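You operate a simulated robot arm through the tools that you are given. There is no shell and no other tool.

You run a simulated robot arm. Do the job below in one go: nothing can be reset, and whatever is moved stays where it is left.

Task
Put some things from the top of the steel table with the heat block away. At the end: the green bearing block from the top of the steel table with the heat block is on the top of the small drawer case; the grey bearing block from the top of the steel table with the heat block is on the top of the small drawer case; whatever was shut is shut again. Leave all else as you found it, and nothing knocked over (what rides in a drawer may roll over). Set down upright: green bearing block, grey bearing block.

The check looks at the end state, three seconds after you hand in, the way a careful person would. Anything else that was tipped, shoved, dropped, spilled or broken makes it a failure.

Robot
A 6-joint arm with a two-finger parallel gripper, fixed in place. Base frame: the origin is at the foot of the arm, x ahead of it, y to its left, z up; the work surface is at about z = 0. Readings come in m, degrees, newtons and seconds.
With the tool pointing down near the work surface it reaches from about 0.16 to 0.42 m from the base axis. Its first joint turns from -66.0 to 66.0 degrees. Payload 1.57 kg.
The TCP is the grasp point between the finger pads, 0.03 m short of the fingertips. In the tool frame z runs along the fingers and y along their closing line. Largest opening 0.08 m; finger width 0.017, thickness 0.012; the body of the gripper, 0.04 by 0.082 m, starts 0.08 m behind the TCP.
Orientation is told as [roll, pitch, yaw] about the base's x, y, z axes, in that order, counted from this pose: with the fingers straight down and closing along the base's y, the tool's x points along the base's -x, its y along +y and its z along -z.

Tools
- The arm moves only by the tool send_rows. Its argument "deltas" is a list of rows, each an object (a shift or turn left out is 0, a gripper value left out holds the last) with "delta_pos": the shift along the tool's x, y, z in m, a list of three; "rot": the turn, a rotation vector about the tool's x, y, z in degrees, a list of three; "grip": the opening, from 0 (shut) to 1 (fully open). In form: [{"delta_pos": [dx, dy, dz], "rot": [rx, ry, rz], "grip": grip}, ...]. A call has 1 to 20 rows; each row is the pose to reach, as a shift and turn from the pose commanded when the call began, along the tool's axes at that moment. Rows are played at 5 a second. More than 0.05 m and 8.6 degrees between two rows, or a gripper value outside its range, and nothing of the call is played. Where a pose cannot be reached the arm comes as near as it can. A force on the tool above 40 N (or 10 N above the force at the start of the call, whichever is more), or a blocked arm, ends the call early, and 0.2 s more pass. The fingers move at their own pace (about 0.153 m/s each) and stop on an object; they squeeze with about 39 N. The grip force told is the motor's: it shows also when the fingers shut on nothing. Time passes only in rows, and 0.2 s behind the last, so rows that repeat a pose let the fingers close. The reply holds the time, the measured pose of the TCP, the force on the tool along the base axes, the opening and the grip force, in the units named above and with some noise, with the torque about the TCP (base axes, N m) and any sound that the robot's microphone picked up.
- Cameras (640 x 400 px; columns grow to the right, rows downward): "scene" is fixed at [0.0556, -0.3295, 0.428]; the picture's right is [0.78, -0.63, 0.00], its down [-0.32, -0.40, -0.86] and it looks along [0.54, 0.67, -0.51] (base axes); focal length 296 px, centre (320, 200). "wrist" rides on the gripper at [0.072, -0.007, -0.122] in the tool frame; the picture's right is [0.09, 1.00, 0.00], its down [-0.84, 0.08, -0.54] and it looks along [-0.54, 0.05, 0.84] (tool axes); focal length 238 px, centre (320, 200). There is no depth. A picture from a camera that has moved, and an enlarged one, comes with that camera's place and axes in the base frame and with its lens.
- snapshot(camera): a new picture of that camera. No time passes.
- zoom(camera, box): a new picture of the part [left, top, right, bottom] of that camera's present view, enlarged. No time passes.
- hand_in(): hands the job in; it is judged then, once.

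Nothing tells you positions but the pictures and the camera data. Unless the task says otherwise, let go and move clear before handing in.

The tools are called after ">>>" as a command line: name --argument value ..., lists and objects as JSON in quotes. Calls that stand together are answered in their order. send_rows: Moves the arm, as the interface text tells. Its arguments: {"type":"object","properties":{"deltas":{"type":"array"}},"required":["deltas"]} The other tools are called the same way: snapshot (camera) takes a picture; zoom (camera, box) takes an enlarged picture of a part of a camera's view; hand_in () hands the job in.

At the start:

```text
time: 0.0
tool_pos: [0.2789, -0.0282, 0.2388]
tool_rot: [0.0, 0.0, 0.0]
ft_force: [0.0, 0.6, -0.5]
torque: [0.02, 0.01, -0.02]
opening: 0.0799
gripper_force: 0.0
```

scene: 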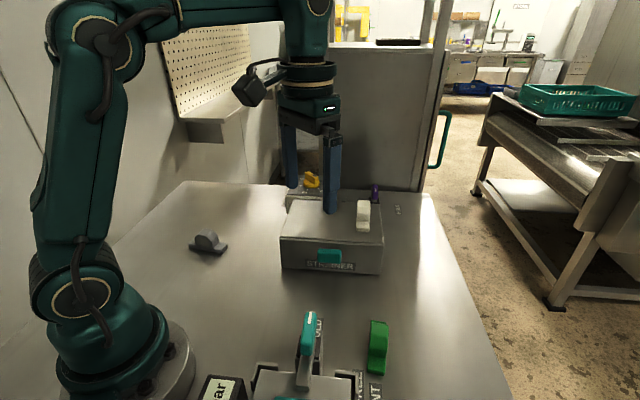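
wrist: 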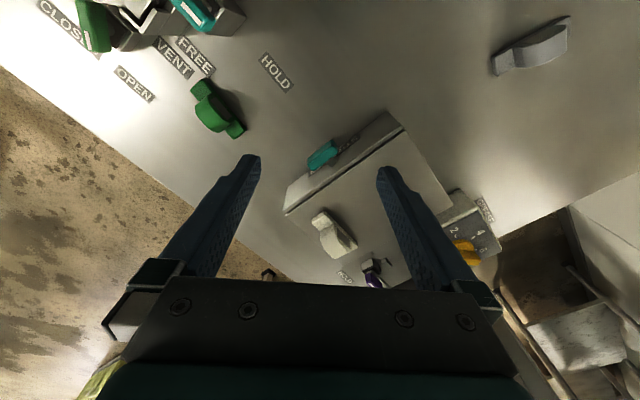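

I see a steel table with a small drawer case ("STRAINER" label, teal handle), a white bearing block on top of it, a grey bearing block to the left and a green one in front. I'll look closer before moving anything.

>>> zoom --camera "scene" --box '[160, 160, 480, 360]'

>>> zoom --camera "scene" --box '[200, 280, 440, 400]'

>>> zoom --camera "wrist" --box '[240, 60, 560, 300]'

>>> zoom --camera "wrist" --box '[0, 0, 320, 200]'

```text
2.00 times, centred on (320, 260) of scene
camera zoom: at [0.0556, -0.3295, 0.428], right [0.78, -0.63, 0.0], down [-0.32, -0.4, -0.86], along [0.54, 0.67, -0.51], focal length 593 px, centre (320, 80)
```

zoom: 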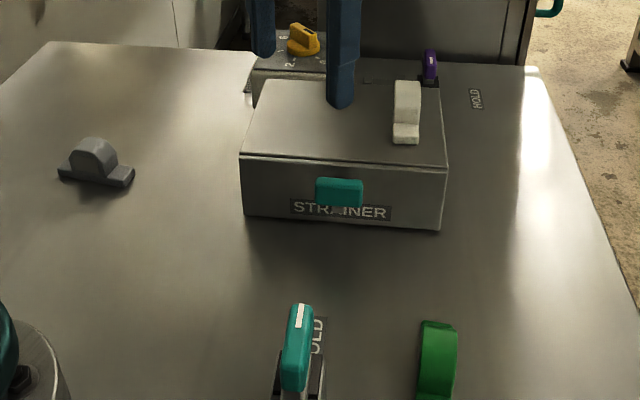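

```text
2.67 times, centred on (320, 340) of scene
camera zoom: at [0.0556, -0.3295, 0.428], right [0.78, -0.63, 0.0], down [-0.32, -0.4, -0.86], along [0.54, 0.67, -0.51], focal length 790 px, centre (320, -173)
```

zoom: 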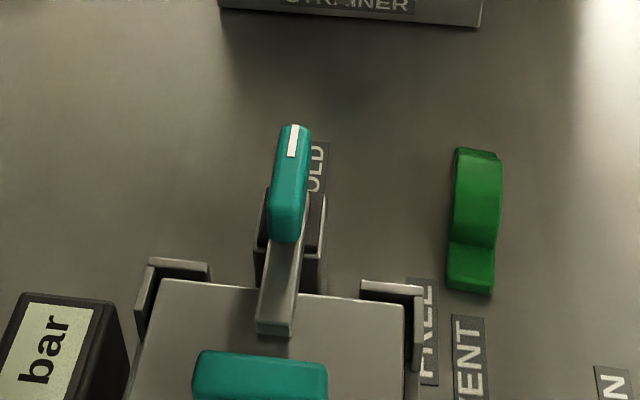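

```text
1.67 times, centred on (400, 180) of wrist
camera zoom: at [0.2065, -0.0347, 0.3592], right [-0.09, 1.0, 0.0], down [0.84, 0.08, 0.54], along [0.54, 0.05, -0.84], focal length 397 px, centre (187, 233)
```

zoom: 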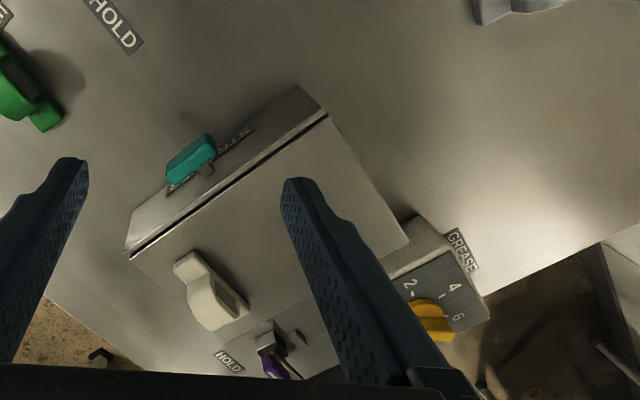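

```text
2.00 times, centred on (160, 100) of wrist
camera zoom: at [0.2065, -0.0347, 0.3592], right [-0.09, 1.0, 0.0], down [0.84, 0.08, 0.54], along [0.54, 0.05, -0.84], focal length 477 px, centre (640, 400)
```

zoom: 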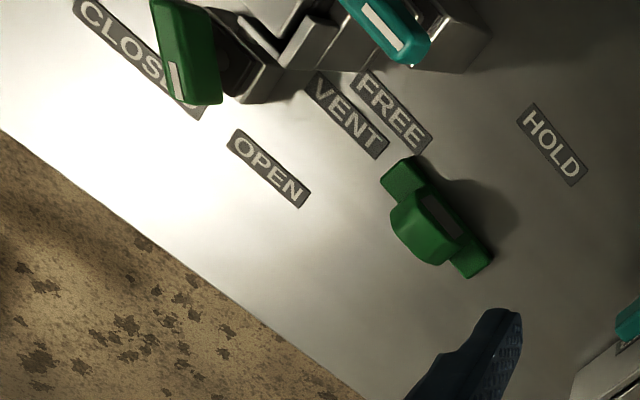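

The case with the teal drawer handle sits at about (0.28–0.52, -0.07–0.17) with its top at z≈0.08 and a white block on its right half. Green is near (0.295, -0.17) and grey near (0.19, 0.22). I'll shift the arm over the green block for a better look.

>>> send_rows --deltas '[{"delta_pos": [0.01, -0.04, 0]}, {"delta_pos": [0.02, -0.08, 0]}, {"delta_pos": [0.03, -0.12, 0]}, {"delta_pos": [0.04, -0.14, 0]}, {"delta_pos": [0.04, -0.14, 0]}]'

>>> snapshot --camera "wrist"

>>> snapshot --camera "scene"

```text
time: 1.2
tool_pos: [0.2383, -0.1692, 0.2371]
tool_rot: [0.0, -0.1, 0.1]
ft_force: [-0.4, -0.2, -1.4]
torque: [0.02, 0.0, 0.01]
opening: 0.0798
gripper_force: 0.0
```

```text
taken
camera wrist: at [0.1672, -0.1756, 0.3585], right [-0.09, 1.0, 0.0], down [0.84, 0.08, 0.54], along [0.54, 0.05, -0.84], focal length 238 px, centre (320, 200)
```

wrist: 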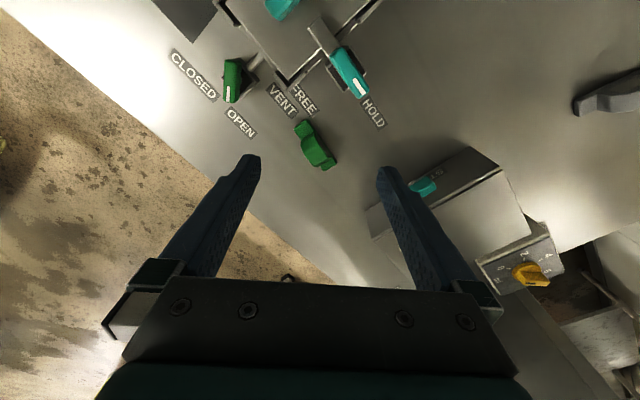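

```text
taken
```

scene: 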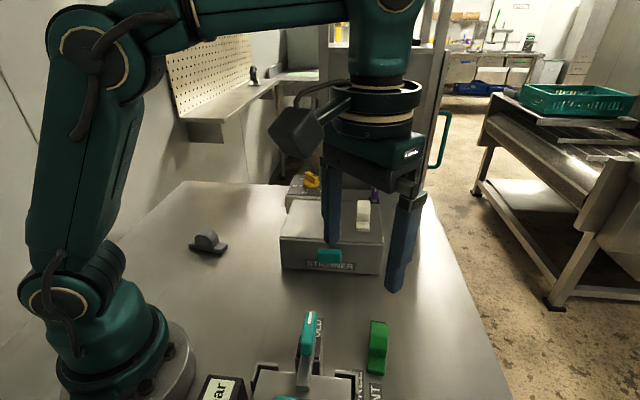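

>>> zoom --camera "wrist" --box '[220, 60, 420, 185]'

>>> zoom --camera "wrist" --box '[140, 0, 400, 160]'

>>> zoom --camera "wrist" --box '[340, 60, 640, 300]'

```text
3.20 times, centred on (320, 122) of wrist
camera zoom: at [0.1672, -0.1756, 0.3585], right [-0.09, 1.0, 0.0], down [0.84, 0.08, 0.54], along [0.54, 0.05, -0.84], focal length 763 px, centre (320, 448)
```

zoom: 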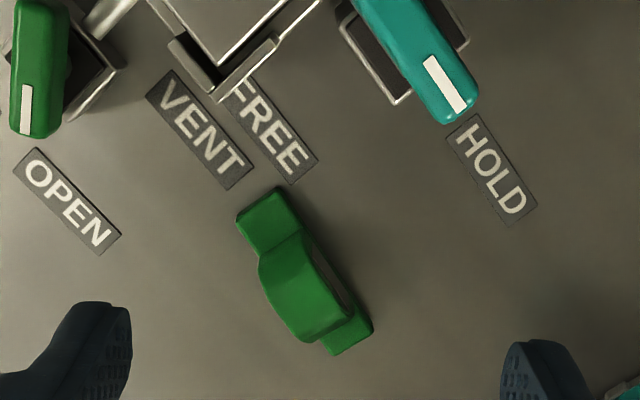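

```text
2.46 times, centred on (270, 80) of wrist
camera zoom: at [0.1672, -0.1756, 0.3585], right [-0.09, 1.0, 0.0], down [0.84, 0.08, 0.54], along [0.54, 0.05, -0.84], focal length 587 px, centre (443, 495)
```

zoom: 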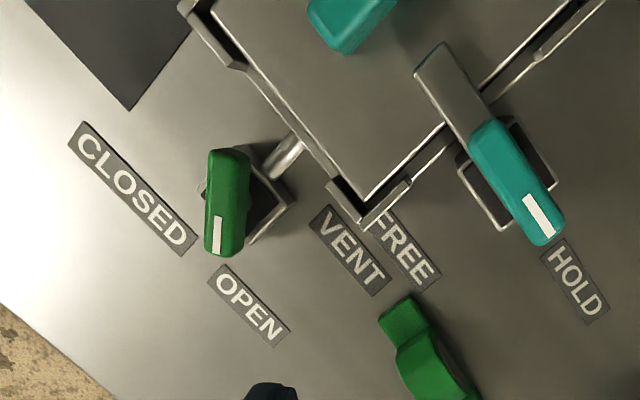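

```text
1.67 times, centred on (490, 180) of wrist
camera zoom: at [0.1672, -0.1756, 0.3585], right [-0.09, 1.0, 0.0], down [0.84, 0.08, 0.54], along [0.54, 0.05, -0.84], focal length 397 px, centre (37, 233)
```

zoom: 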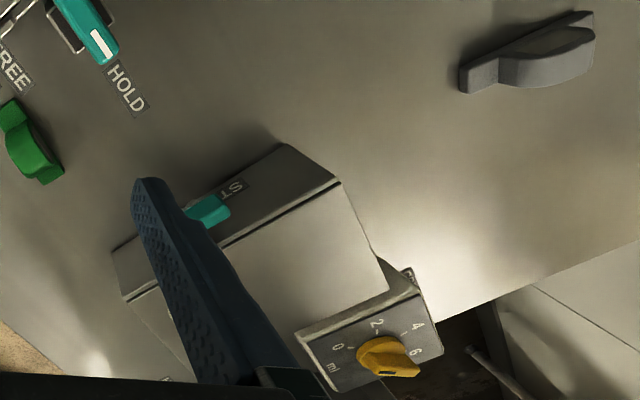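

The green block's centre is about (0.295, -0.170), long axis at about 38° yaw, roughly 0.083 long and 0.025 thick; the levers nearby stand up to about z=0.11. I'll position above it, turned 38°, and check alignment before descending.

>>> send_rows --deltas '[{"delta_pos": [-0.012, 0, 0.0], "rot": [0, 0, -8]}, {"delta_pos": [-0.024, 0, 0.0], "rot": [0, 0, -16]}, {"delta_pos": [-0.036, -0.001, 0.01], "rot": [0, 0, -24]}, {"delta_pos": [-0.048, -0.001, 0.03], "rot": [0, 0, -32]}, {"delta_pos": [-0.056, -0.002, 0.05], "rot": [0, 0, -38]}, {"delta_pos": [-0.056, -0.002, 0.06], "rot": [0, 0, -38]}, {"delta_pos": [-0.056, -0.002, 0.06], "rot": [0, 0, -38]}]'

>>> snapshot --camera "wrist"

>>> snapshot --camera "scene"

```text
time: 2.8
tool_pos: [0.2926, -0.169, 0.1771]
tool_rot: [-0.1, 0.0, 38.0]
ft_force: [0.0, 1.1, 0.0]
torque: [-0.02, 0.02, -0.01]
opening: 0.0802
gripper_force: 0.0
```

```text
taken
camera wrist: at [0.2409, -0.2185, 0.2981], right [-0.69, 0.73, 0.0], down [0.61, 0.58, 0.54], along [0.39, 0.37, -0.84], focal length 238 px, centre (320, 200)
```

wrist: 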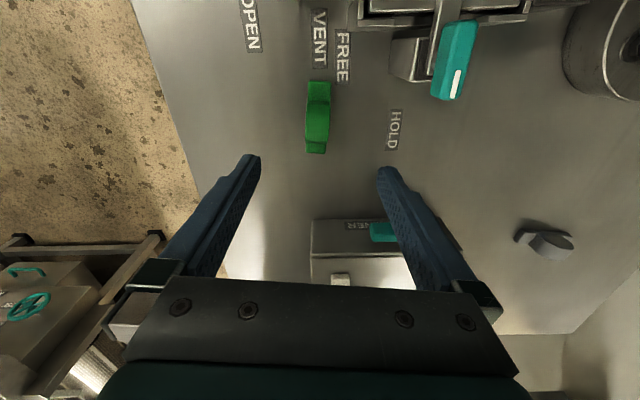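

```text
taken
```

scene: 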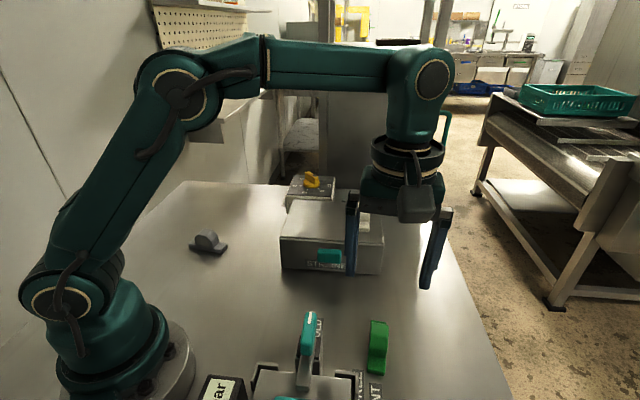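

>>> zoom --camera "wrist" --box '[240, 60, 400, 160]'

```text
4.00 times, centred on (320, 110) of wrist
camera zoom: at [0.2409, -0.2185, 0.2981], right [-0.69, 0.73, 0.0], down [0.61, 0.58, 0.54], along [0.39, 0.37, -0.84], focal length 953 px, centre (320, 560)
```

zoom: 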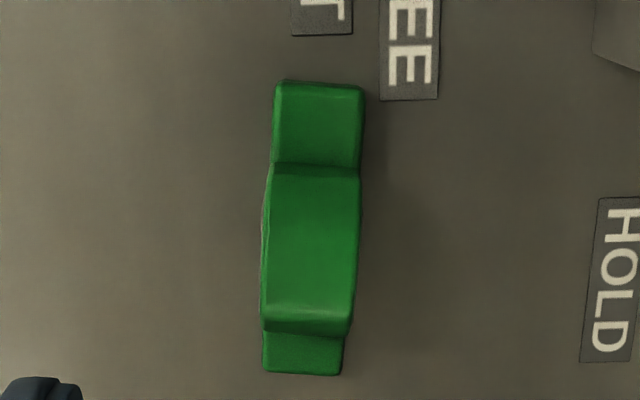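

The fingers are aligned with the green block. I'm descending straight down with open fingers to z≈0.04.

>>> send_rows --deltas '[{"delta_pos": [-0.001, -0.001, 0.03], "rot": [0, 0, -1], "grip": 1}, {"delta_pos": [-0.001, -0.001, 0.06], "rot": [0, 0, -1]}, {"delta_pos": [-0.001, -0.001, 0.09], "rot": [0, 0, -1]}, {"delta_pos": [-0.001, -0.001, 0.11], "rot": [0, 0, -1]}, {"delta_pos": [-0.001, -0.001, 0.125], "rot": [0, 0, -1]}, {"delta_pos": [-0.001, -0.001, 0.138], "rot": [0, 0, -1]}, {"delta_pos": [-0.001, -0.001, 0.138], "rot": [0, 0, -1]}]'

>>> snapshot --camera "wrist"

>>> snapshot --camera "scene"

```text
time: 4.4
tool_pos: [0.2933, -0.169, 0.0402]
tool_rot: [0.0, 0.0, 39.1]
ft_force: [0.6, 0.2, -0.3]
torque: [-0.06, 0.0, 0.01]
opening: 0.0799
gripper_force: 0.1
```

```text
taken
camera wrist: at [0.2413, -0.2202, 0.1615], right [-0.7, 0.72, 0.0], down [0.6, 0.59, 0.54], along [0.39, 0.38, -0.84], focal length 238 px, centre (320, 200)
```

wrist: 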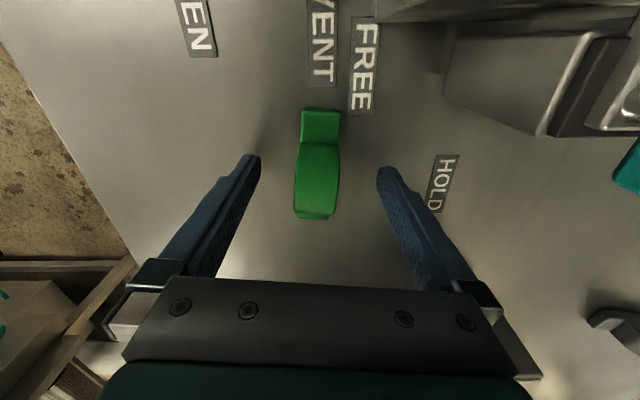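

```text
taken
```

scene: 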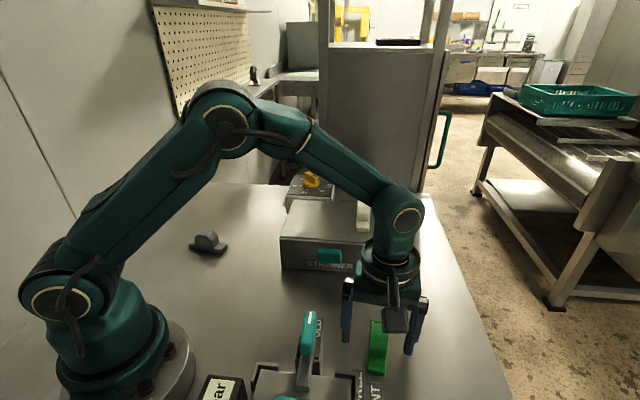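

The fingers straddle the green block's hump, which is centred between them. Closing now and then lifting slightly to confirm.

>>> send_rows --deltas '[{"grip": 0.2}, {"grip": 0}, {"grip": 0}, {"grip": 0}]'

>>> snapshot --camera "wrist"

```text
time: 5.4
tool_pos: [0.2928, -0.17, 0.0403]
tool_rot: [0.0, 0.1, 39.0]
ft_force: [-0.5, 1.1, 5.2]
torque: [0.12, 0.04, 0.0]
opening: 0.0256
gripper_force: 36.7
```

```text
taken
camera wrist: at [0.2413, -0.2203, 0.1619], right [-0.7, 0.72, 0.0], down [0.6, 0.59, 0.54], along [0.39, 0.38, -0.84], focal length 238 px, centre (320, 200)
```

wrist: 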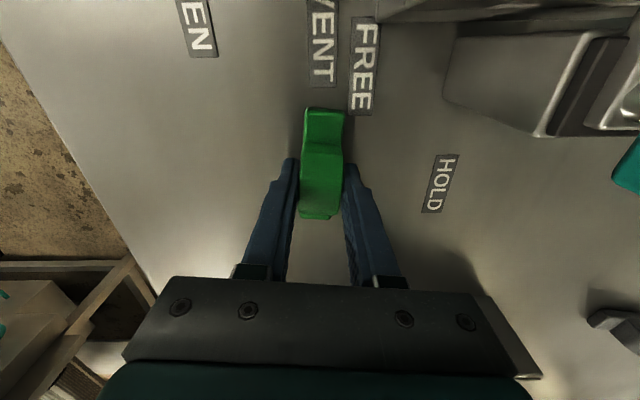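

Green is gripped (25.6 mm thick). Lifting it straight up.

>>> send_rows --deltas '[{"delta_pos": [0, 0, -0.015]}, {"delta_pos": [0, 0, -0.04]}, {"delta_pos": [0, 0, -0.08]}, {"delta_pos": [0, 0, -0.12]}, {"delta_pos": [0, 0, -0.16]}, {"delta_pos": [0, 0, -0.18]}, {"delta_pos": [0, 0, -0.18]}]'

>>> snapshot --camera "wrist"

>>> snapshot --camera "scene"

```text
time: 7.0
tool_pos: [0.2969, -0.1674, 0.2182]
tool_rot: [0.0, 0.0, 39.0]
ft_force: [-0.1, -0.1, -1.3]
torque: [0.0, 0.0, 0.0]
opening: 0.0252
gripper_force: 37.2
```

```text
taken
camera wrist: at [0.2446, -0.2186, 0.3399], right [-0.7, 0.72, 0.0], down [0.6, 0.59, 0.54], along [0.39, 0.38, -0.84], focal length 238 px, centre (320, 200)
```

wrist: 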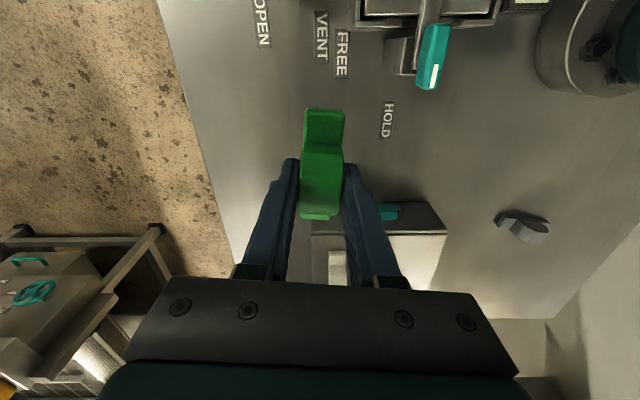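

```text
taken
```

scene: 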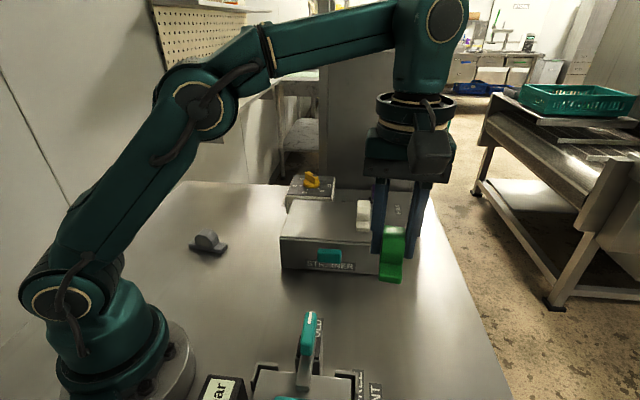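

Green is held upright and clear. Moving it over the free left part of the case top, target (0.39, 0.053), turned to line up with the case.

>>> send_rows --deltas '[{"delta_pos": [-0.0266, 0.0144, 0], "rot": [0, 0, -1]}, {"delta_pos": [-0.0533, 0.0288, 0], "rot": [0, 0, -2]}, {"delta_pos": [-0.08, 0.0431, 0], "rot": [0, 0, -3]}, {"delta_pos": [-0.1066, 0.0575, 0], "rot": [0, 0, -4]}, {"delta_pos": [-0.1333, 0.0719, 0], "rot": [0, 0, -5]}, {"delta_pos": [-0.16, 0.0863, 0], "rot": [0, 0, -6]}, {"delta_pos": [-0.1866, 0.1006, 0], "rot": [0, 0, -6.5]}, {"delta_pos": [-0.2132, 0.115, 0], "rot": [0, 0, -6.5]}, {"delta_pos": [-0.2132, 0.115, 0], "rot": [0, 0, -6.5]}, {"delta_pos": [-0.2132, 0.115, 0], "rot": [0, 0, -6.5]}]'

>>> snapshot --camera "wrist"

>>> snapshot --camera "scene"

```text
time: 9.2
tool_pos: [0.3643, 0.0471, 0.2039]
tool_rot: [0.0, 0.1, 45.5]
ft_force: [0.2, -0.4, -1.0]
torque: [0.02, 0.03, -0.01]
opening: 0.0256
gripper_force: 36.5
out of reach, approached as far as the arm can: row 6, 7, 8, 9, 10
```

```text
taken
camera wrist: at [0.3183, -0.0087, 0.3252], right [-0.77, 0.63, 0.0], down [0.53, 0.65, 0.54], along [0.34, 0.42, -0.84], focal length 238 px, centre (320, 200)
```

wrist: 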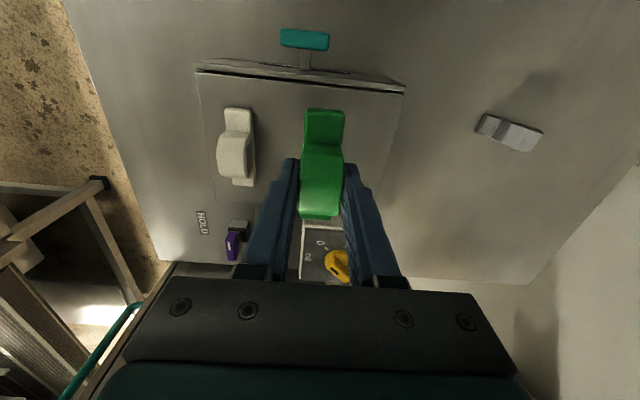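

```text
taken
```

scene: 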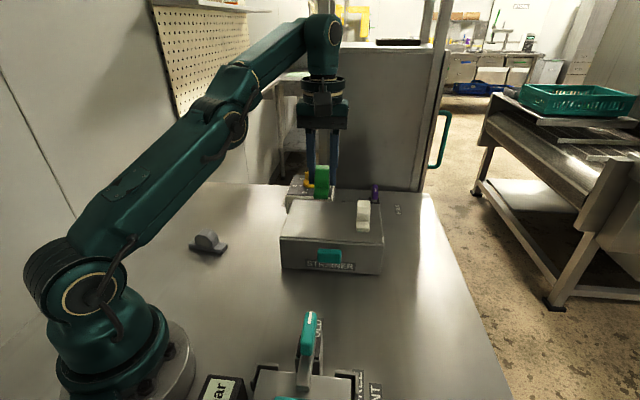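

The arm hit its reach limit at this height; lower down it reaches farther. I'll test a small descent to see where the commanded pose stands.

>>> send_rows --deltas '[{"delta_pos": [0, 0, 0.015]}, {"delta_pos": [0, 0, 0.03]}, {"delta_pos": [0, 0, 0.03]}]'

```text
time: 10.0
tool_pos: [0.3657, 0.0487, 0.1735]
tool_rot: [0.0, 0.0, 45.6]
ft_force: [0.5, -0.6, -1.4]
torque: [0.0, -0.03, -0.02]
opening: 0.0256
gripper_force: 36.4
```

The command follows the reached pose. Now I'll shift to (0.380, 0.047) while lowering to z≈0.15.

>>> send_rows --deltas '[{"delta_pos": [-0.003, -0.004, 0.01]}, {"delta_pos": [-0.0098, -0.0114, 0.02]}, {"delta_pos": [-0.0098, -0.0114, 0.02]}, {"delta_pos": [-0.0098, -0.0114, 0.02]}]'

>>> snapshot --camera "wrist"

>>> zoom --camera "scene" --box '[240, 140, 440, 290]'

```text
time: 11.0
tool_pos: [0.3806, 0.0486, 0.1518]
tool_rot: [0.0, 0.0, 45.6]
ft_force: [-0.3, -0.5, -1.1]
torque: [0.03, -0.01, -0.01]
opening: 0.0254
gripper_force: 36.8
```

```text
taken
camera wrist: at [0.3345, -0.0079, 0.2737], right [-0.77, 0.63, 0.0], down [0.53, 0.65, 0.54], along [0.34, 0.42, -0.84], focal length 238 px, centre (320, 200)
```

wrist: 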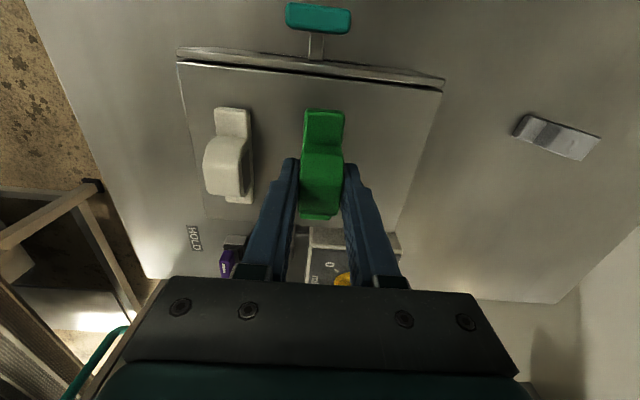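

```text
2.67 times, centred on (340, 215) of scene
camera zoom: at [0.0556, -0.3295, 0.428], right [0.78, -0.63, 0.0], down [-0.32, -0.4, -0.86], along [0.54, 0.67, -0.51], focal length 790 px, centre (267, 160)
```

zoom: 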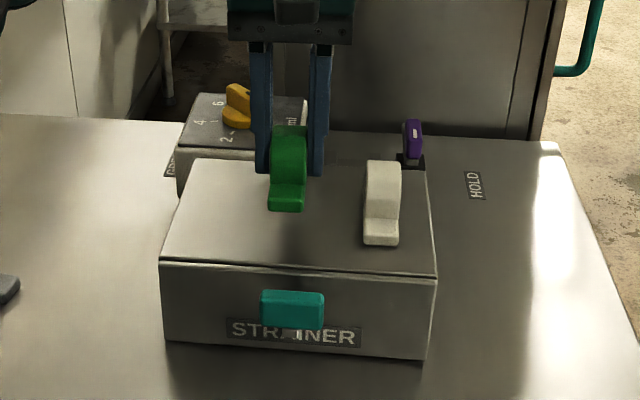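

Green hangs level above the free centre-left of the case top with white well clear. Lowering close to the surface.

>>> send_rows --deltas '[{"delta_pos": [0, 0, 0.01]}, {"delta_pos": [0, 0, 0.02]}, {"delta_pos": [0, 0, 0.027]}, {"delta_pos": [0, 0, 0.027]}]'

>>> zoom --camera "scene" --box '[260, 160, 420, 260]'

```text
time: 12.0
tool_pos: [0.3813, 0.0477, 0.126]
tool_rot: [-0.1, -0.1, 45.5]
ft_force: [0.8, -0.2, -0.9]
torque: [0.03, -0.02, -0.01]
opening: 0.0257
gripper_force: 36.9
```

```text
4.00 times, centred on (340, 210) of scene
camera zoom: at [0.0556, -0.3295, 0.428], right [0.78, -0.63, 0.0], down [-0.32, -0.4, -0.86], along [0.54, 0.67, -0.51], focal length 1186 px, centre (240, 160)
```

zoom: 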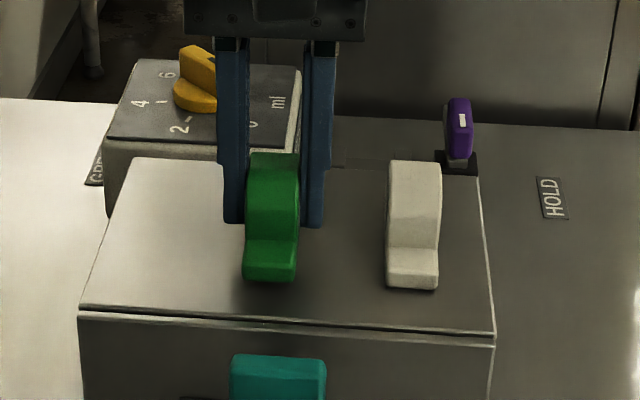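

>>> send_rows --deltas '[{"delta_pos": [0, 0, 0.002]}, {"delta_pos": [0, 0, 0.004]}, {"delta_pos": [0, 0, 0.004]}]'

>>> zoom --camera "scene" --box '[280, 180, 380, 250]'

```text
time: 12.8
tool_pos: [0.381, 0.0485, 0.1234]
tool_rot: [-0.1, 0.1, 45.4]
ft_force: [0.4, 0.6, -1.5]
torque: [0.03, 0.02, -0.02]
opening: 0.0256
gripper_force: 36.8
```

```text
5.71 times, centred on (330, 215) of scene
camera zoom: at [0.0556, -0.3295, 0.428], right [0.78, -0.63, 0.0], down [-0.32, -0.4, -0.86], along [0.54, 0.67, -0.51], focal length 1694 px, centre (263, 114)
```

zoom: 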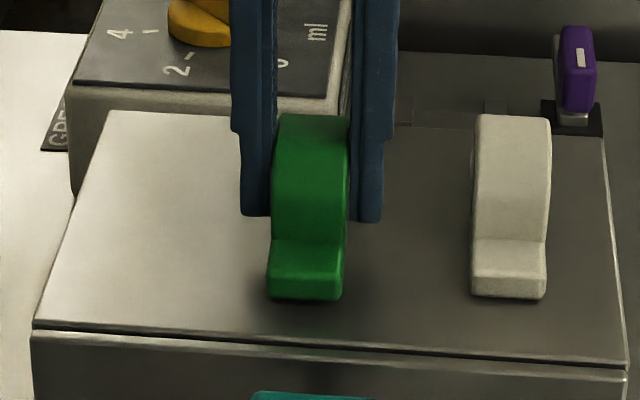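

>>> send_rows --deltas '[{"delta_pos": [0, 0, 0.001]}, {"delta_pos": [0, 0, 0.002]}, {"delta_pos": [0, 0, 0.002]}]'

```text
time: 13.6
tool_pos: [0.3813, 0.0479, 0.1209]
tool_rot: [0.0, -0.1, 45.5]
ft_force: [0.2, 0.8, -0.5]
torque: [0.0, -0.01, 0.0]
opening: 0.0256
gripper_force: 36.2
```

>>> send_rows --deltas '[{"delta_pos": [0, 0, 0.001]}, {"delta_pos": [0, 0, 0.002]}, {"delta_pos": [0, 0, 0.002]}]'

>>> zoom --camera "scene" --box '[280, 180, 380, 250]'

```text
time: 14.4
tool_pos: [0.3809, 0.0472, 0.1196]
tool_rot: [0.1, 0.0, 45.6]
ft_force: [0.3, -0.1, -2.0]
torque: [0.0, -0.01, -0.04]
opening: 0.0257
gripper_force: 36.7
```

```text
5.71 times, centred on (330, 215) of scene
camera zoom: at [0.0556, -0.3295, 0.428], right [0.78, -0.63, 0.0], down [-0.32, -0.4, -0.86], along [0.54, 0.67, -0.51], focal length 1694 px, centre (263, 114)
```

zoom: 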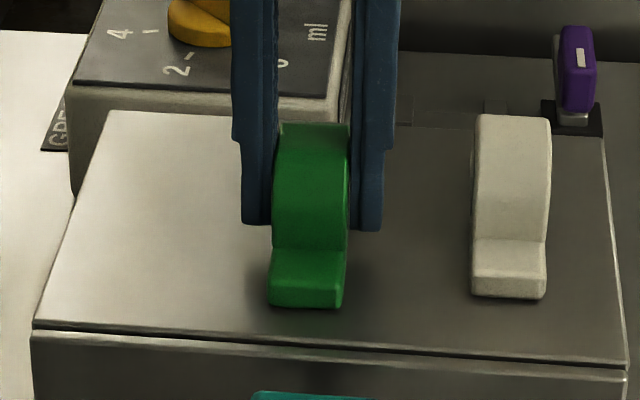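

>>> send_rows --deltas '[{"delta_pos": [0, 0, 0.001]}, {"delta_pos": [0, 0, 0.002]}, {"delta_pos": [0, 0, 0.002]}]'

```text
time: 15.2
tool_pos: [0.3804, 0.0472, 0.1183]
tool_rot: [-0.3, -0.3, 45.5]
ft_force: [1.5, 0.8, 31.7]
torque: [-0.22, 0.68, -0.05]
opening: 0.0256
gripper_force: 36.7
```

Contact with the case top (about 32 N). I'll back off a millimetre to relieve the load, then open the fingers just enough.

>>> send_rows --deltas '[{"delta_pos": [0, 0, -0.001]}, {"delta_pos": [0, 0, -0.001]}]'

>>> zoom --camera "scene" --box '[280, 180, 380, 250]'

```text
time: 15.8
tool_pos: [0.3808, 0.0465, 0.1187]
tool_rot: [-0.3, -0.3, 45.5]
ft_force: [2.5, -2.6, 34.5]
torque: [0.07, 0.31, 0.03]
opening: 0.0255
gripper_force: 36.8
```

```text
5.71 times, centred on (330, 215) of scene
camera zoom: at [0.0554, -0.3295, 0.428], right [0.78, -0.63, 0.0], down [-0.32, -0.4, -0.86], along [0.54, 0.67, -0.51], focal length 1694 px, centre (263, 114)
```

zoom: 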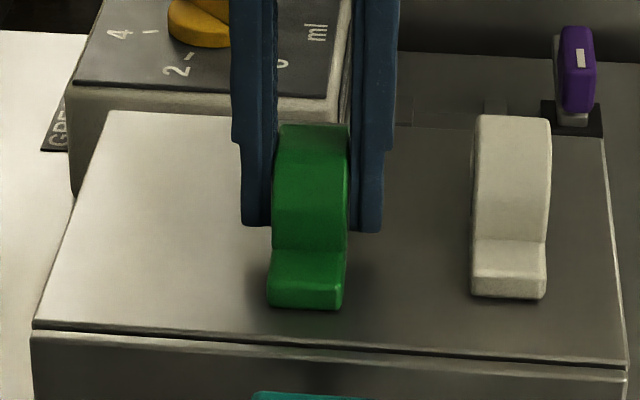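

>>> send_rows --deltas '[{"delta_pos": [0, 0, -0.001]}, {"delta_pos": [0, 0, -0.001]}, {"delta_pos": [0, 0, -0.001]}]'

```text
time: 16.6
tool_pos: [0.381, 0.0464, 0.1175]
tool_rot: [-0.1, -0.1, 45.6]
ft_force: [1.5, -0.5, 27.2]
torque: [0.37, -0.03, -0.03]
opening: 0.0255
gripper_force: 36.7
```

>>> send_rows --deltas '[{"delta_pos": [0, 0, -0.001]}, {"delta_pos": [0, 0, -0.001]}, {"delta_pos": [0, 0, -0.001]}]'

```text
time: 17.4
tool_pos: [0.3798, 0.048, 0.1183]
tool_rot: [0.1, 0.1, 45.5]
ft_force: [3.2, 1.3, 7.3]
torque: [0.37, -0.36, -0.11]
opening: 0.0256
gripper_force: 37.0
```

Light contact now (7 N). Opening the fingers to about 40 mm.

>>> send_rows --deltas '[{"grip": 0.36}, {"grip": 0.42}, {"grip": 0.5}, {"grip": 0.5}]'

>>> snapshot --camera "wrist"

>>> zoom --camera "scene" --box '[260, 160, 420, 260]'

```text
time: 18.4
tool_pos: [0.3795, 0.0482, 0.1188]
tool_rot: [0.0, 0.0, 45.5]
ft_force: [0.7, 0.1, -0.7]
torque: [0.0, 0.0, -0.01]
opening: 0.04
gripper_force: 0.1
```

```text
taken
camera wrist: at [0.3341, -0.0087, 0.2403], right [-0.77, 0.63, 0.0], down [0.53, 0.65, 0.54], along [0.34, 0.42, -0.84], focal length 238 px, centre (320, 200)
```

wrist: 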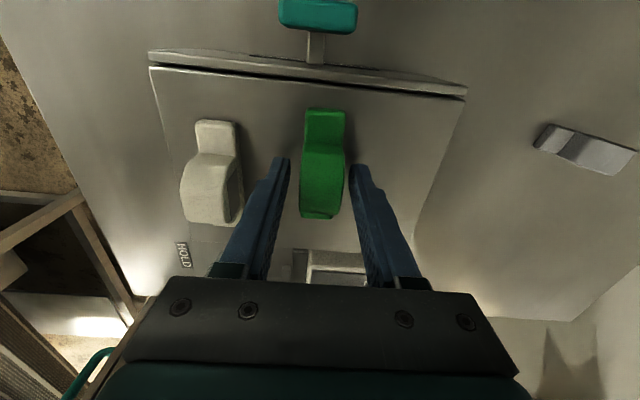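

```text
4.00 times, centred on (340, 210) of scene
camera zoom: at [0.0556, -0.3295, 0.428], right [0.78, -0.63, 0.0], down [-0.32, -0.4, -0.86], along [0.54, 0.67, -0.51], focal length 1186 px, centre (240, 160)
```

zoom: 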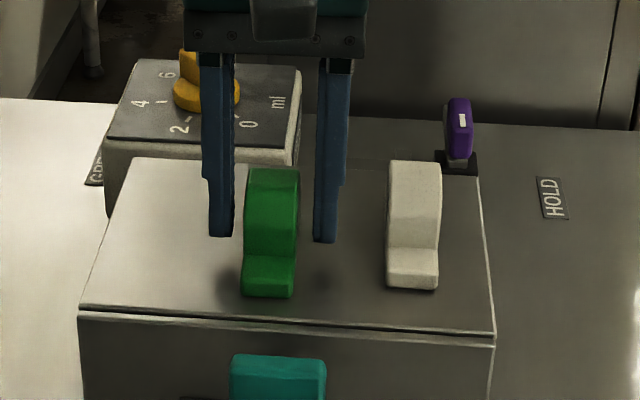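

Green stands upright on the case. Rising straight up clear of it.

>>> send_rows --deltas '[{"delta_pos": [0, 0, -0.015]}, {"delta_pos": [0, 0, -0.035]}, {"delta_pos": [0, 0, -0.052]}, {"delta_pos": [0, 0, -0.052]}]'

>>> snapshot --camera "scene"

>>> snapshot --camera "wrist"

```text
time: 19.4
tool_pos: [0.3817, 0.0474, 0.1702]
tool_rot: [0.0, 0.1, 45.5]
ft_force: [-0.5, -0.6, 0.6]
torque: [0.03, 0.03, 0.04]
opening: 0.04
gripper_force: 0.1
```

```text
taken
```

scene: 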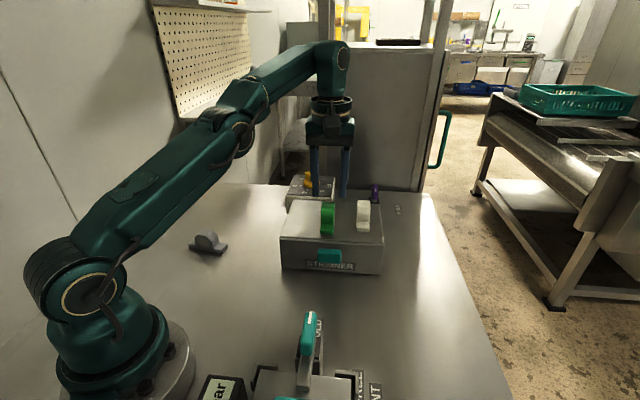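

```text
taken
camera wrist: at [0.3353, -0.0086, 0.2924], right [-0.77, 0.63, 0.0], down [0.53, 0.65, 0.54], along [0.34, 0.42, -0.84], focal length 238 px, centre (320, 200)
```

wrist: 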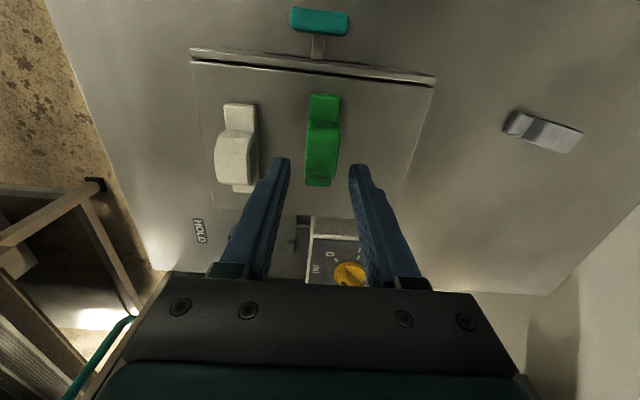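

Green and white are both standing. Now moving over to the grey block for a look.

>>> send_rows --deltas '[{"delta_pos": [0.001, 0.02, -0.012]}, {"delta_pos": [0.004, 0.055, -0.03]}, {"delta_pos": [0.007, 0.095, -0.05]}, {"delta_pos": [0.01, 0.135, -0.05]}, {"delta_pos": [0.013, 0.175, -0.05]}, {"delta_pos": [0.016, 0.215, -0.05]}, {"delta_pos": [0.0171, 0.2356, -0.05]}, {"delta_pos": [0.0171, 0.2356, -0.05]}]'

>>> snapshot --camera "scene"

>>> snapshot --camera "wrist"

```text
time: 21.2
tool_pos: [0.1978, 0.2007, 0.2227]
tool_rot: [0.0, -0.1, 45.5]
ft_force: [0.5, -0.2, -0.6]
torque: [-0.04, 0.05, -0.01]
opening: 0.04
gripper_force: 0.1
```

```text
taken
```

scene: 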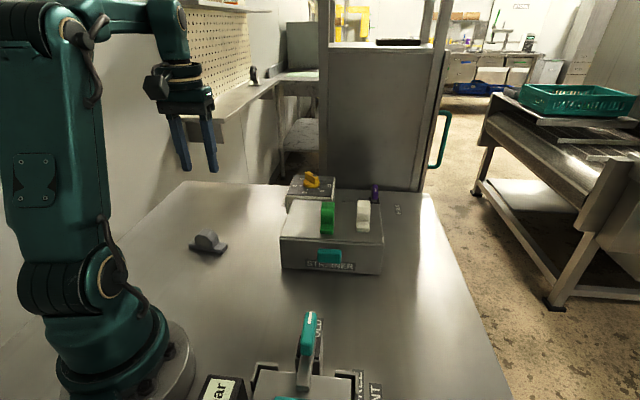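

```text
taken
camera wrist: at [0.1523, 0.1459, 0.3434], right [-0.77, 0.63, 0.0], down [0.53, 0.65, 0.54], along [0.34, 0.42, -0.84], focal length 238 px, centre (320, 200)
```

wrist: 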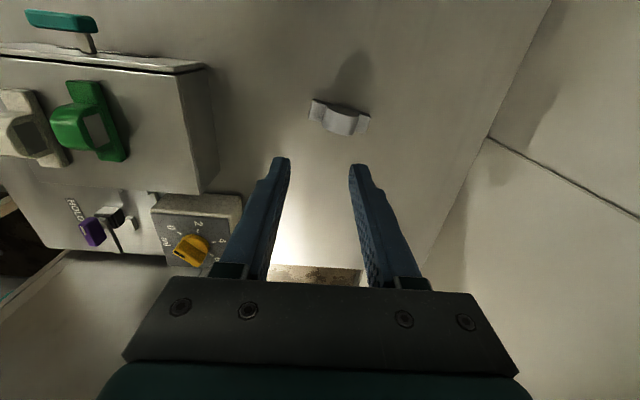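

>>> zoom --camera "wrist" --box '[260, 60, 420, 160]'

>>> zoom --camera "scene" --box '[120, 170, 280, 270]'

```text
4.00 times, centred on (340, 110) of wrist
camera zoom: at [0.1523, 0.1459, 0.3434], right [-0.77, 0.63, 0.0], down [0.53, 0.65, 0.54], along [0.34, 0.42, -0.84], focal length 953 px, centre (240, 560)
```

zoom: 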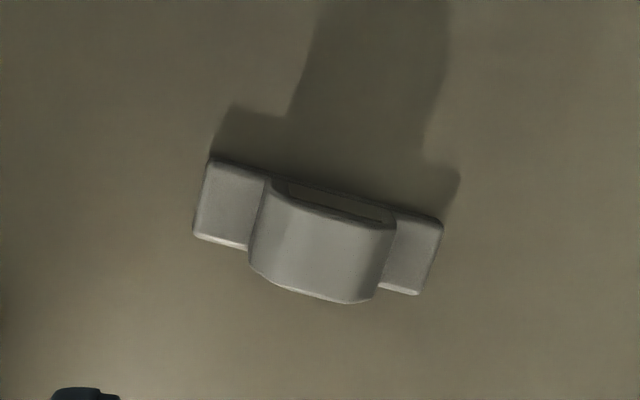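

```text
4.00 times, centred on (200, 220) of scene
camera zoom: at [0.0555, -0.3295, 0.428], right [0.78, -0.63, 0.0], down [-0.32, -0.4, -0.86], along [0.54, 0.67, -0.51], focal length 1186 px, centre (800, 120)
```

zoom: 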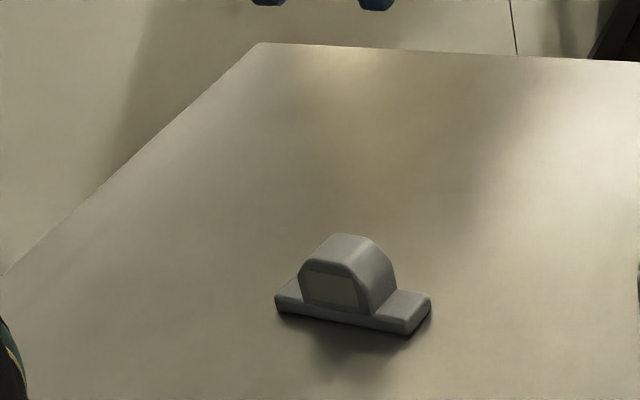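

Grey's centre is about (0.184, 0.226), with its long axis at about 126° yaw. I'll turn the gripper by +81° over it, open fully, and check.

>>> send_rows --deltas '[{"delta_pos": [-0.001, 0.004, 0], "rot": [0, 0, -8], "grip": 1}, {"delta_pos": [-0.002, 0.008, 0], "rot": [0, 0, -16]}, {"delta_pos": [-0.003, 0.012, 0], "rot": [0, 0, -24]}, {"delta_pos": [-0.004, 0.016, 0], "rot": [0, 0, -32]}, {"delta_pos": [-0.005, 0.02, 0], "rot": [0, 0, -40]}, {"delta_pos": [-0.006, 0.024, 0], "rot": [0, 0, -48]}, {"delta_pos": [-0.007, 0.027, 0.01], "rot": [0, 0, -56]}, {"delta_pos": [-0.0075, 0.0288, 0.02], "rot": [0, 0, -64]}, {"delta_pos": [-0.0075, 0.0288, 0.03], "rot": [0, 0, -72]}, {"delta_pos": [-0.0075, 0.0288, 0.05], "rot": [0, 0, -80.3]}, {"delta_pos": [-0.0075, 0.0288, 0.05], "rot": [0, 0, -80.8]}, {"delta_pos": [-0.0075, 0.0288, 0.05], "rot": [0, 0, -80.8]}]'

>>> snapshot --camera "wrist"

>>> snapshot --camera "scene"

```text
time: 23.8
tool_pos: [0.1866, 0.2254, 0.1705]
tool_rot: [0.1, 0.0, 126.2]
ft_force: [-0.6, -0.4, 0.0]
torque: [0.0, 0.04, 0.03]
opening: 0.0801
gripper_force: 0.1
```

```text
taken
camera wrist: at [0.2341, 0.1717, 0.2928], right [-0.75, -0.66, 0.0], down [-0.56, 0.63, 0.54], along [-0.36, 0.41, -0.84], focal length 238 px, centre (320, 200)
```

wrist: 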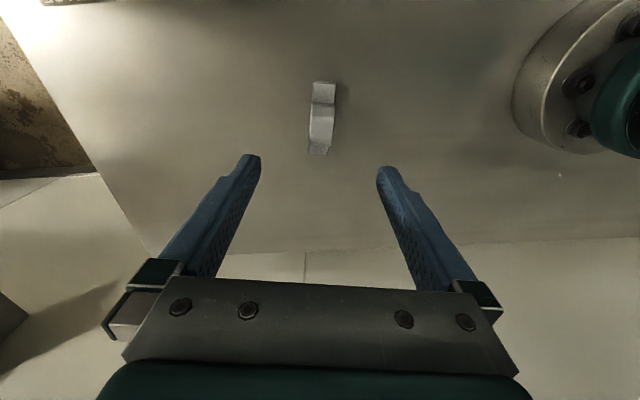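

```text
taken
```

scene: 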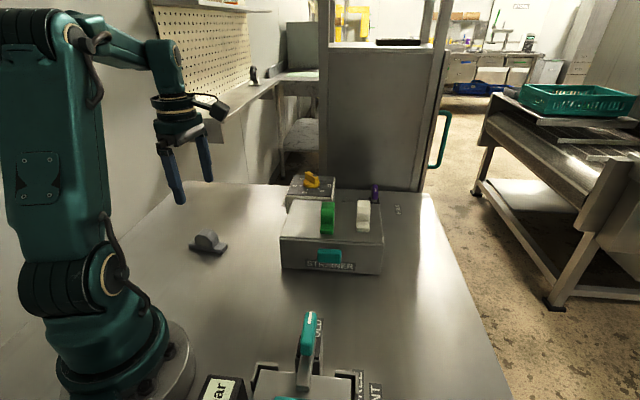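

>>> zoom --camera "wrist" --box '[240, 70, 400, 170]'

```text
4.00 times, centred on (320, 120) of wrist
camera zoom: at [0.2341, 0.1717, 0.2928], right [-0.75, -0.66, 0.0], down [-0.56, 0.63, 0.54], along [-0.36, 0.41, -0.84], focal length 953 px, centre (320, 520)
```

zoom: 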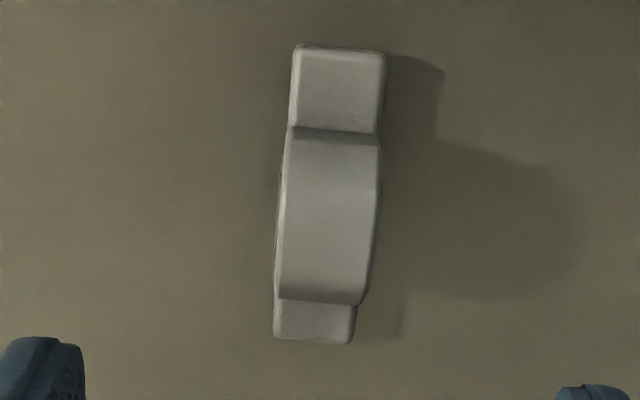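

Grey is well aligned and centred under the fingers. Descending to grasp height.

>>> send_rows --deltas '[{"delta_pos": [0, 0, 0.03]}, {"delta_pos": [0, 0, 0.06]}, {"delta_pos": [0, 0, 0.085]}, {"delta_pos": [0, 0, 0.105]}, {"delta_pos": [0, 0, 0.12]}, {"delta_pos": [0, 0, 0.13]}, {"delta_pos": [0, 0, 0.13]}]'

>>> snapshot --camera "wrist"

>>> snapshot --camera "scene"

```text
time: 25.4
tool_pos: [0.1851, 0.2258, 0.0415]
tool_rot: [-0.1, 0.0, 126.3]
ft_force: [0.1, -0.3, 0.3]
torque: [-0.01, 0.03, 0.01]
opening: 0.08
gripper_force: 0.1
```

```text
taken
camera wrist: at [0.2329, 0.1717, 0.1626], right [-0.75, -0.66, 0.0], down [-0.56, 0.63, 0.54], along [-0.36, 0.41, -0.84], focal length 238 px, centre (320, 200)
```

wrist: 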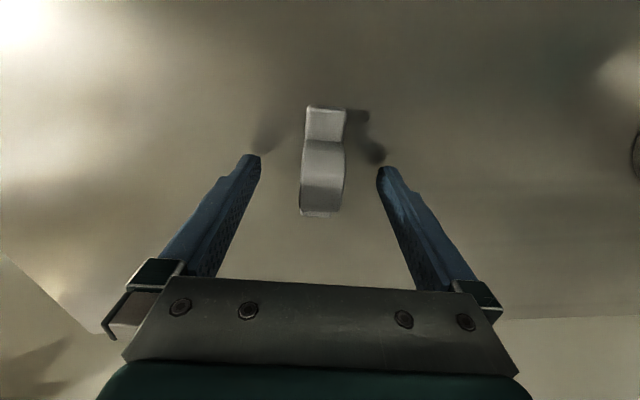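

```text
taken
```

scene: 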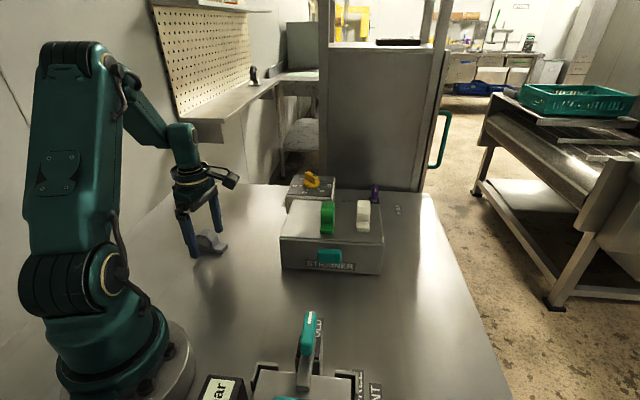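

Grey is centred between the fingers. Closing on it.

>>> send_rows --deltas '[{"grip": 0.2}, {"grip": 0}, {"grip": 0}, {"grip": 0}]'

>>> snapshot --camera "wrist"

```text
time: 26.4
tool_pos: [0.1866, 0.225, 0.0415]
tool_rot: [0.0, 0.0, 126.3]
ft_force: [-0.1, -0.5, -0.5]
torque: [0.01, 0.01, -0.02]
opening: 0.0255
gripper_force: 37.1
```

```text
taken
camera wrist: at [0.233, 0.1717, 0.1629], right [-0.75, -0.66, 0.0], down [-0.56, 0.63, 0.54], along [-0.36, 0.41, -0.84], focal length 238 px, centre (320, 200)
```

wrist: 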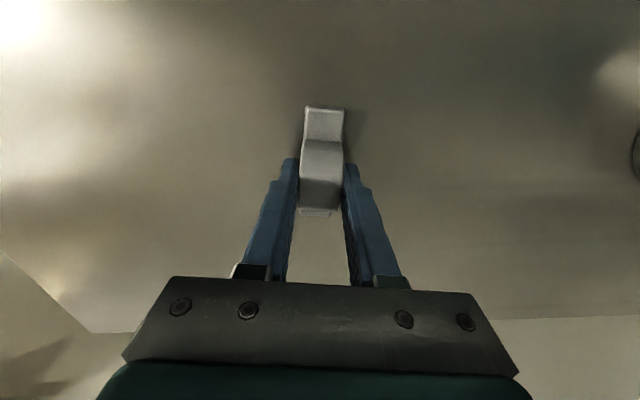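

Grey is gripped at the same thickness. Lifting it straight up.

>>> send_rows --deltas '[{"delta_pos": [0, 0, -0.015]}, {"delta_pos": [0, 0, -0.04]}, {"delta_pos": [0, 0, -0.08]}, {"delta_pos": [0, 0, -0.12]}, {"delta_pos": [0, 0, -0.155]}, {"delta_pos": [0, 0, -0.155]}]'

>>> snapshot --camera "wrist"

>>> snapshot --camera "scene"

```text
time: 27.8
tool_pos: [0.1868, 0.2246, 0.1974]
tool_rot: [0.0, 0.0, 126.4]
ft_force: [0.2, 0.0, -2.0]
torque: [-0.01, -0.02, 0.02]
opening: 0.0256
gripper_force: 36.5
```

```text
taken
camera wrist: at [0.2345, 0.1707, 0.3191], right [-0.75, -0.66, 0.0], down [-0.56, 0.63, 0.54], along [-0.36, 0.41, -0.84], focal length 238 px, centre (320, 200)
```

wrist: 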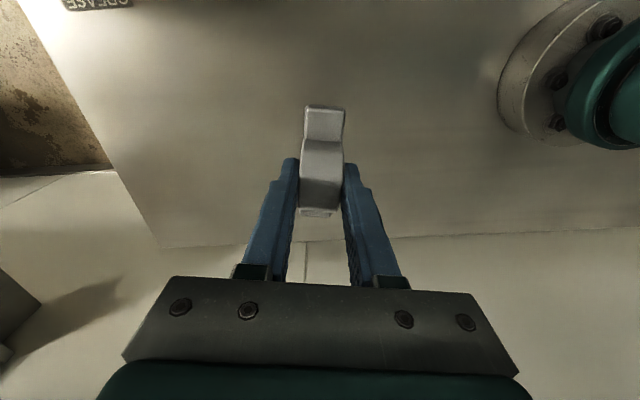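

```text
taken
```

scene: 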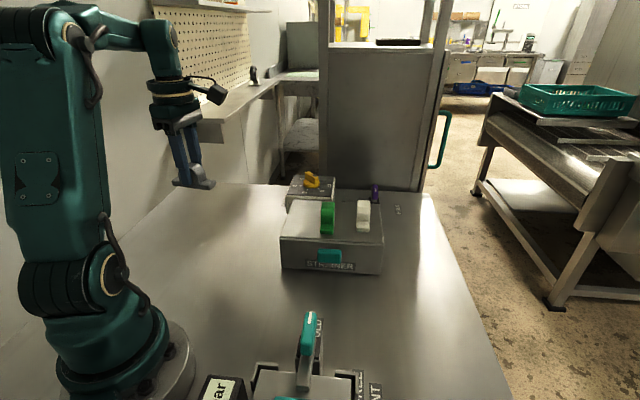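

Grey is held level. Carrying it toward the left strip of the case top, target (0.338, 0.089), turning back to 45.5° on the way.

>>> send_rows --deltas '[{"delta_pos": [0.01, -0.002, 0], "rot": [0, 0, 8]}, {"delta_pos": [0.03, -0.006, 0], "rot": [0, 0, 16]}, {"delta_pos": [0.05, -0.01, 0], "rot": [0, 0, 24]}, {"delta_pos": [0.07, -0.015, 0], "rot": [0, 0, 32]}, {"delta_pos": [0.09, -0.019, 0], "rot": [0, 0, 40]}, {"delta_pos": [0.11, -0.023, 0], "rot": [0, 0, 48]}, {"delta_pos": [0.13, -0.027, 0], "rot": [0, 0, 56]}, {"delta_pos": [0.15, -0.031, 0], "rot": [0, 0, 64]}, {"delta_pos": [0.17, -0.036, 0], "rot": [0, 0, 72]}, {"delta_pos": [0.19, -0.04, 0], "rot": [0, 0, 80]}, {"delta_pos": [0.2009, -0.0421, 0], "rot": [0, 0, 80.8]}, {"delta_pos": [0.2009, -0.0421, 0], "rot": [0, 0, 80.8]}, {"delta_pos": [0.2009, -0.0421, 0], "rot": [0, 0, 80.8]}]'

>>> snapshot --camera "wrist"

>>> snapshot --camera "scene"

```text
time: 30.6
tool_pos: [0.34, 0.0909, 0.1954]
tool_rot: [0.0, 0.0, 45.5]
ft_force: [-0.1, 0.0, -1.1]
torque: [0.0, 0.02, 0.02]
opening: 0.0253
gripper_force: 36.9
```

```text
taken
camera wrist: at [0.2932, 0.0353, 0.3172], right [-0.77, 0.63, 0.0], down [0.53, 0.65, 0.54], along [0.34, 0.42, -0.84], focal length 238 px, centre (320, 200)
```

wrist: 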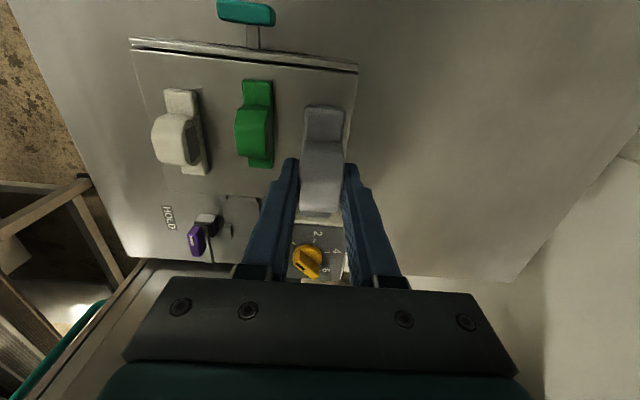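

```text
taken
```

scene: 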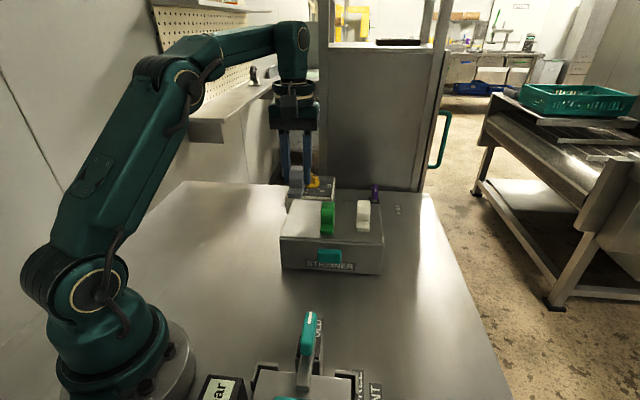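

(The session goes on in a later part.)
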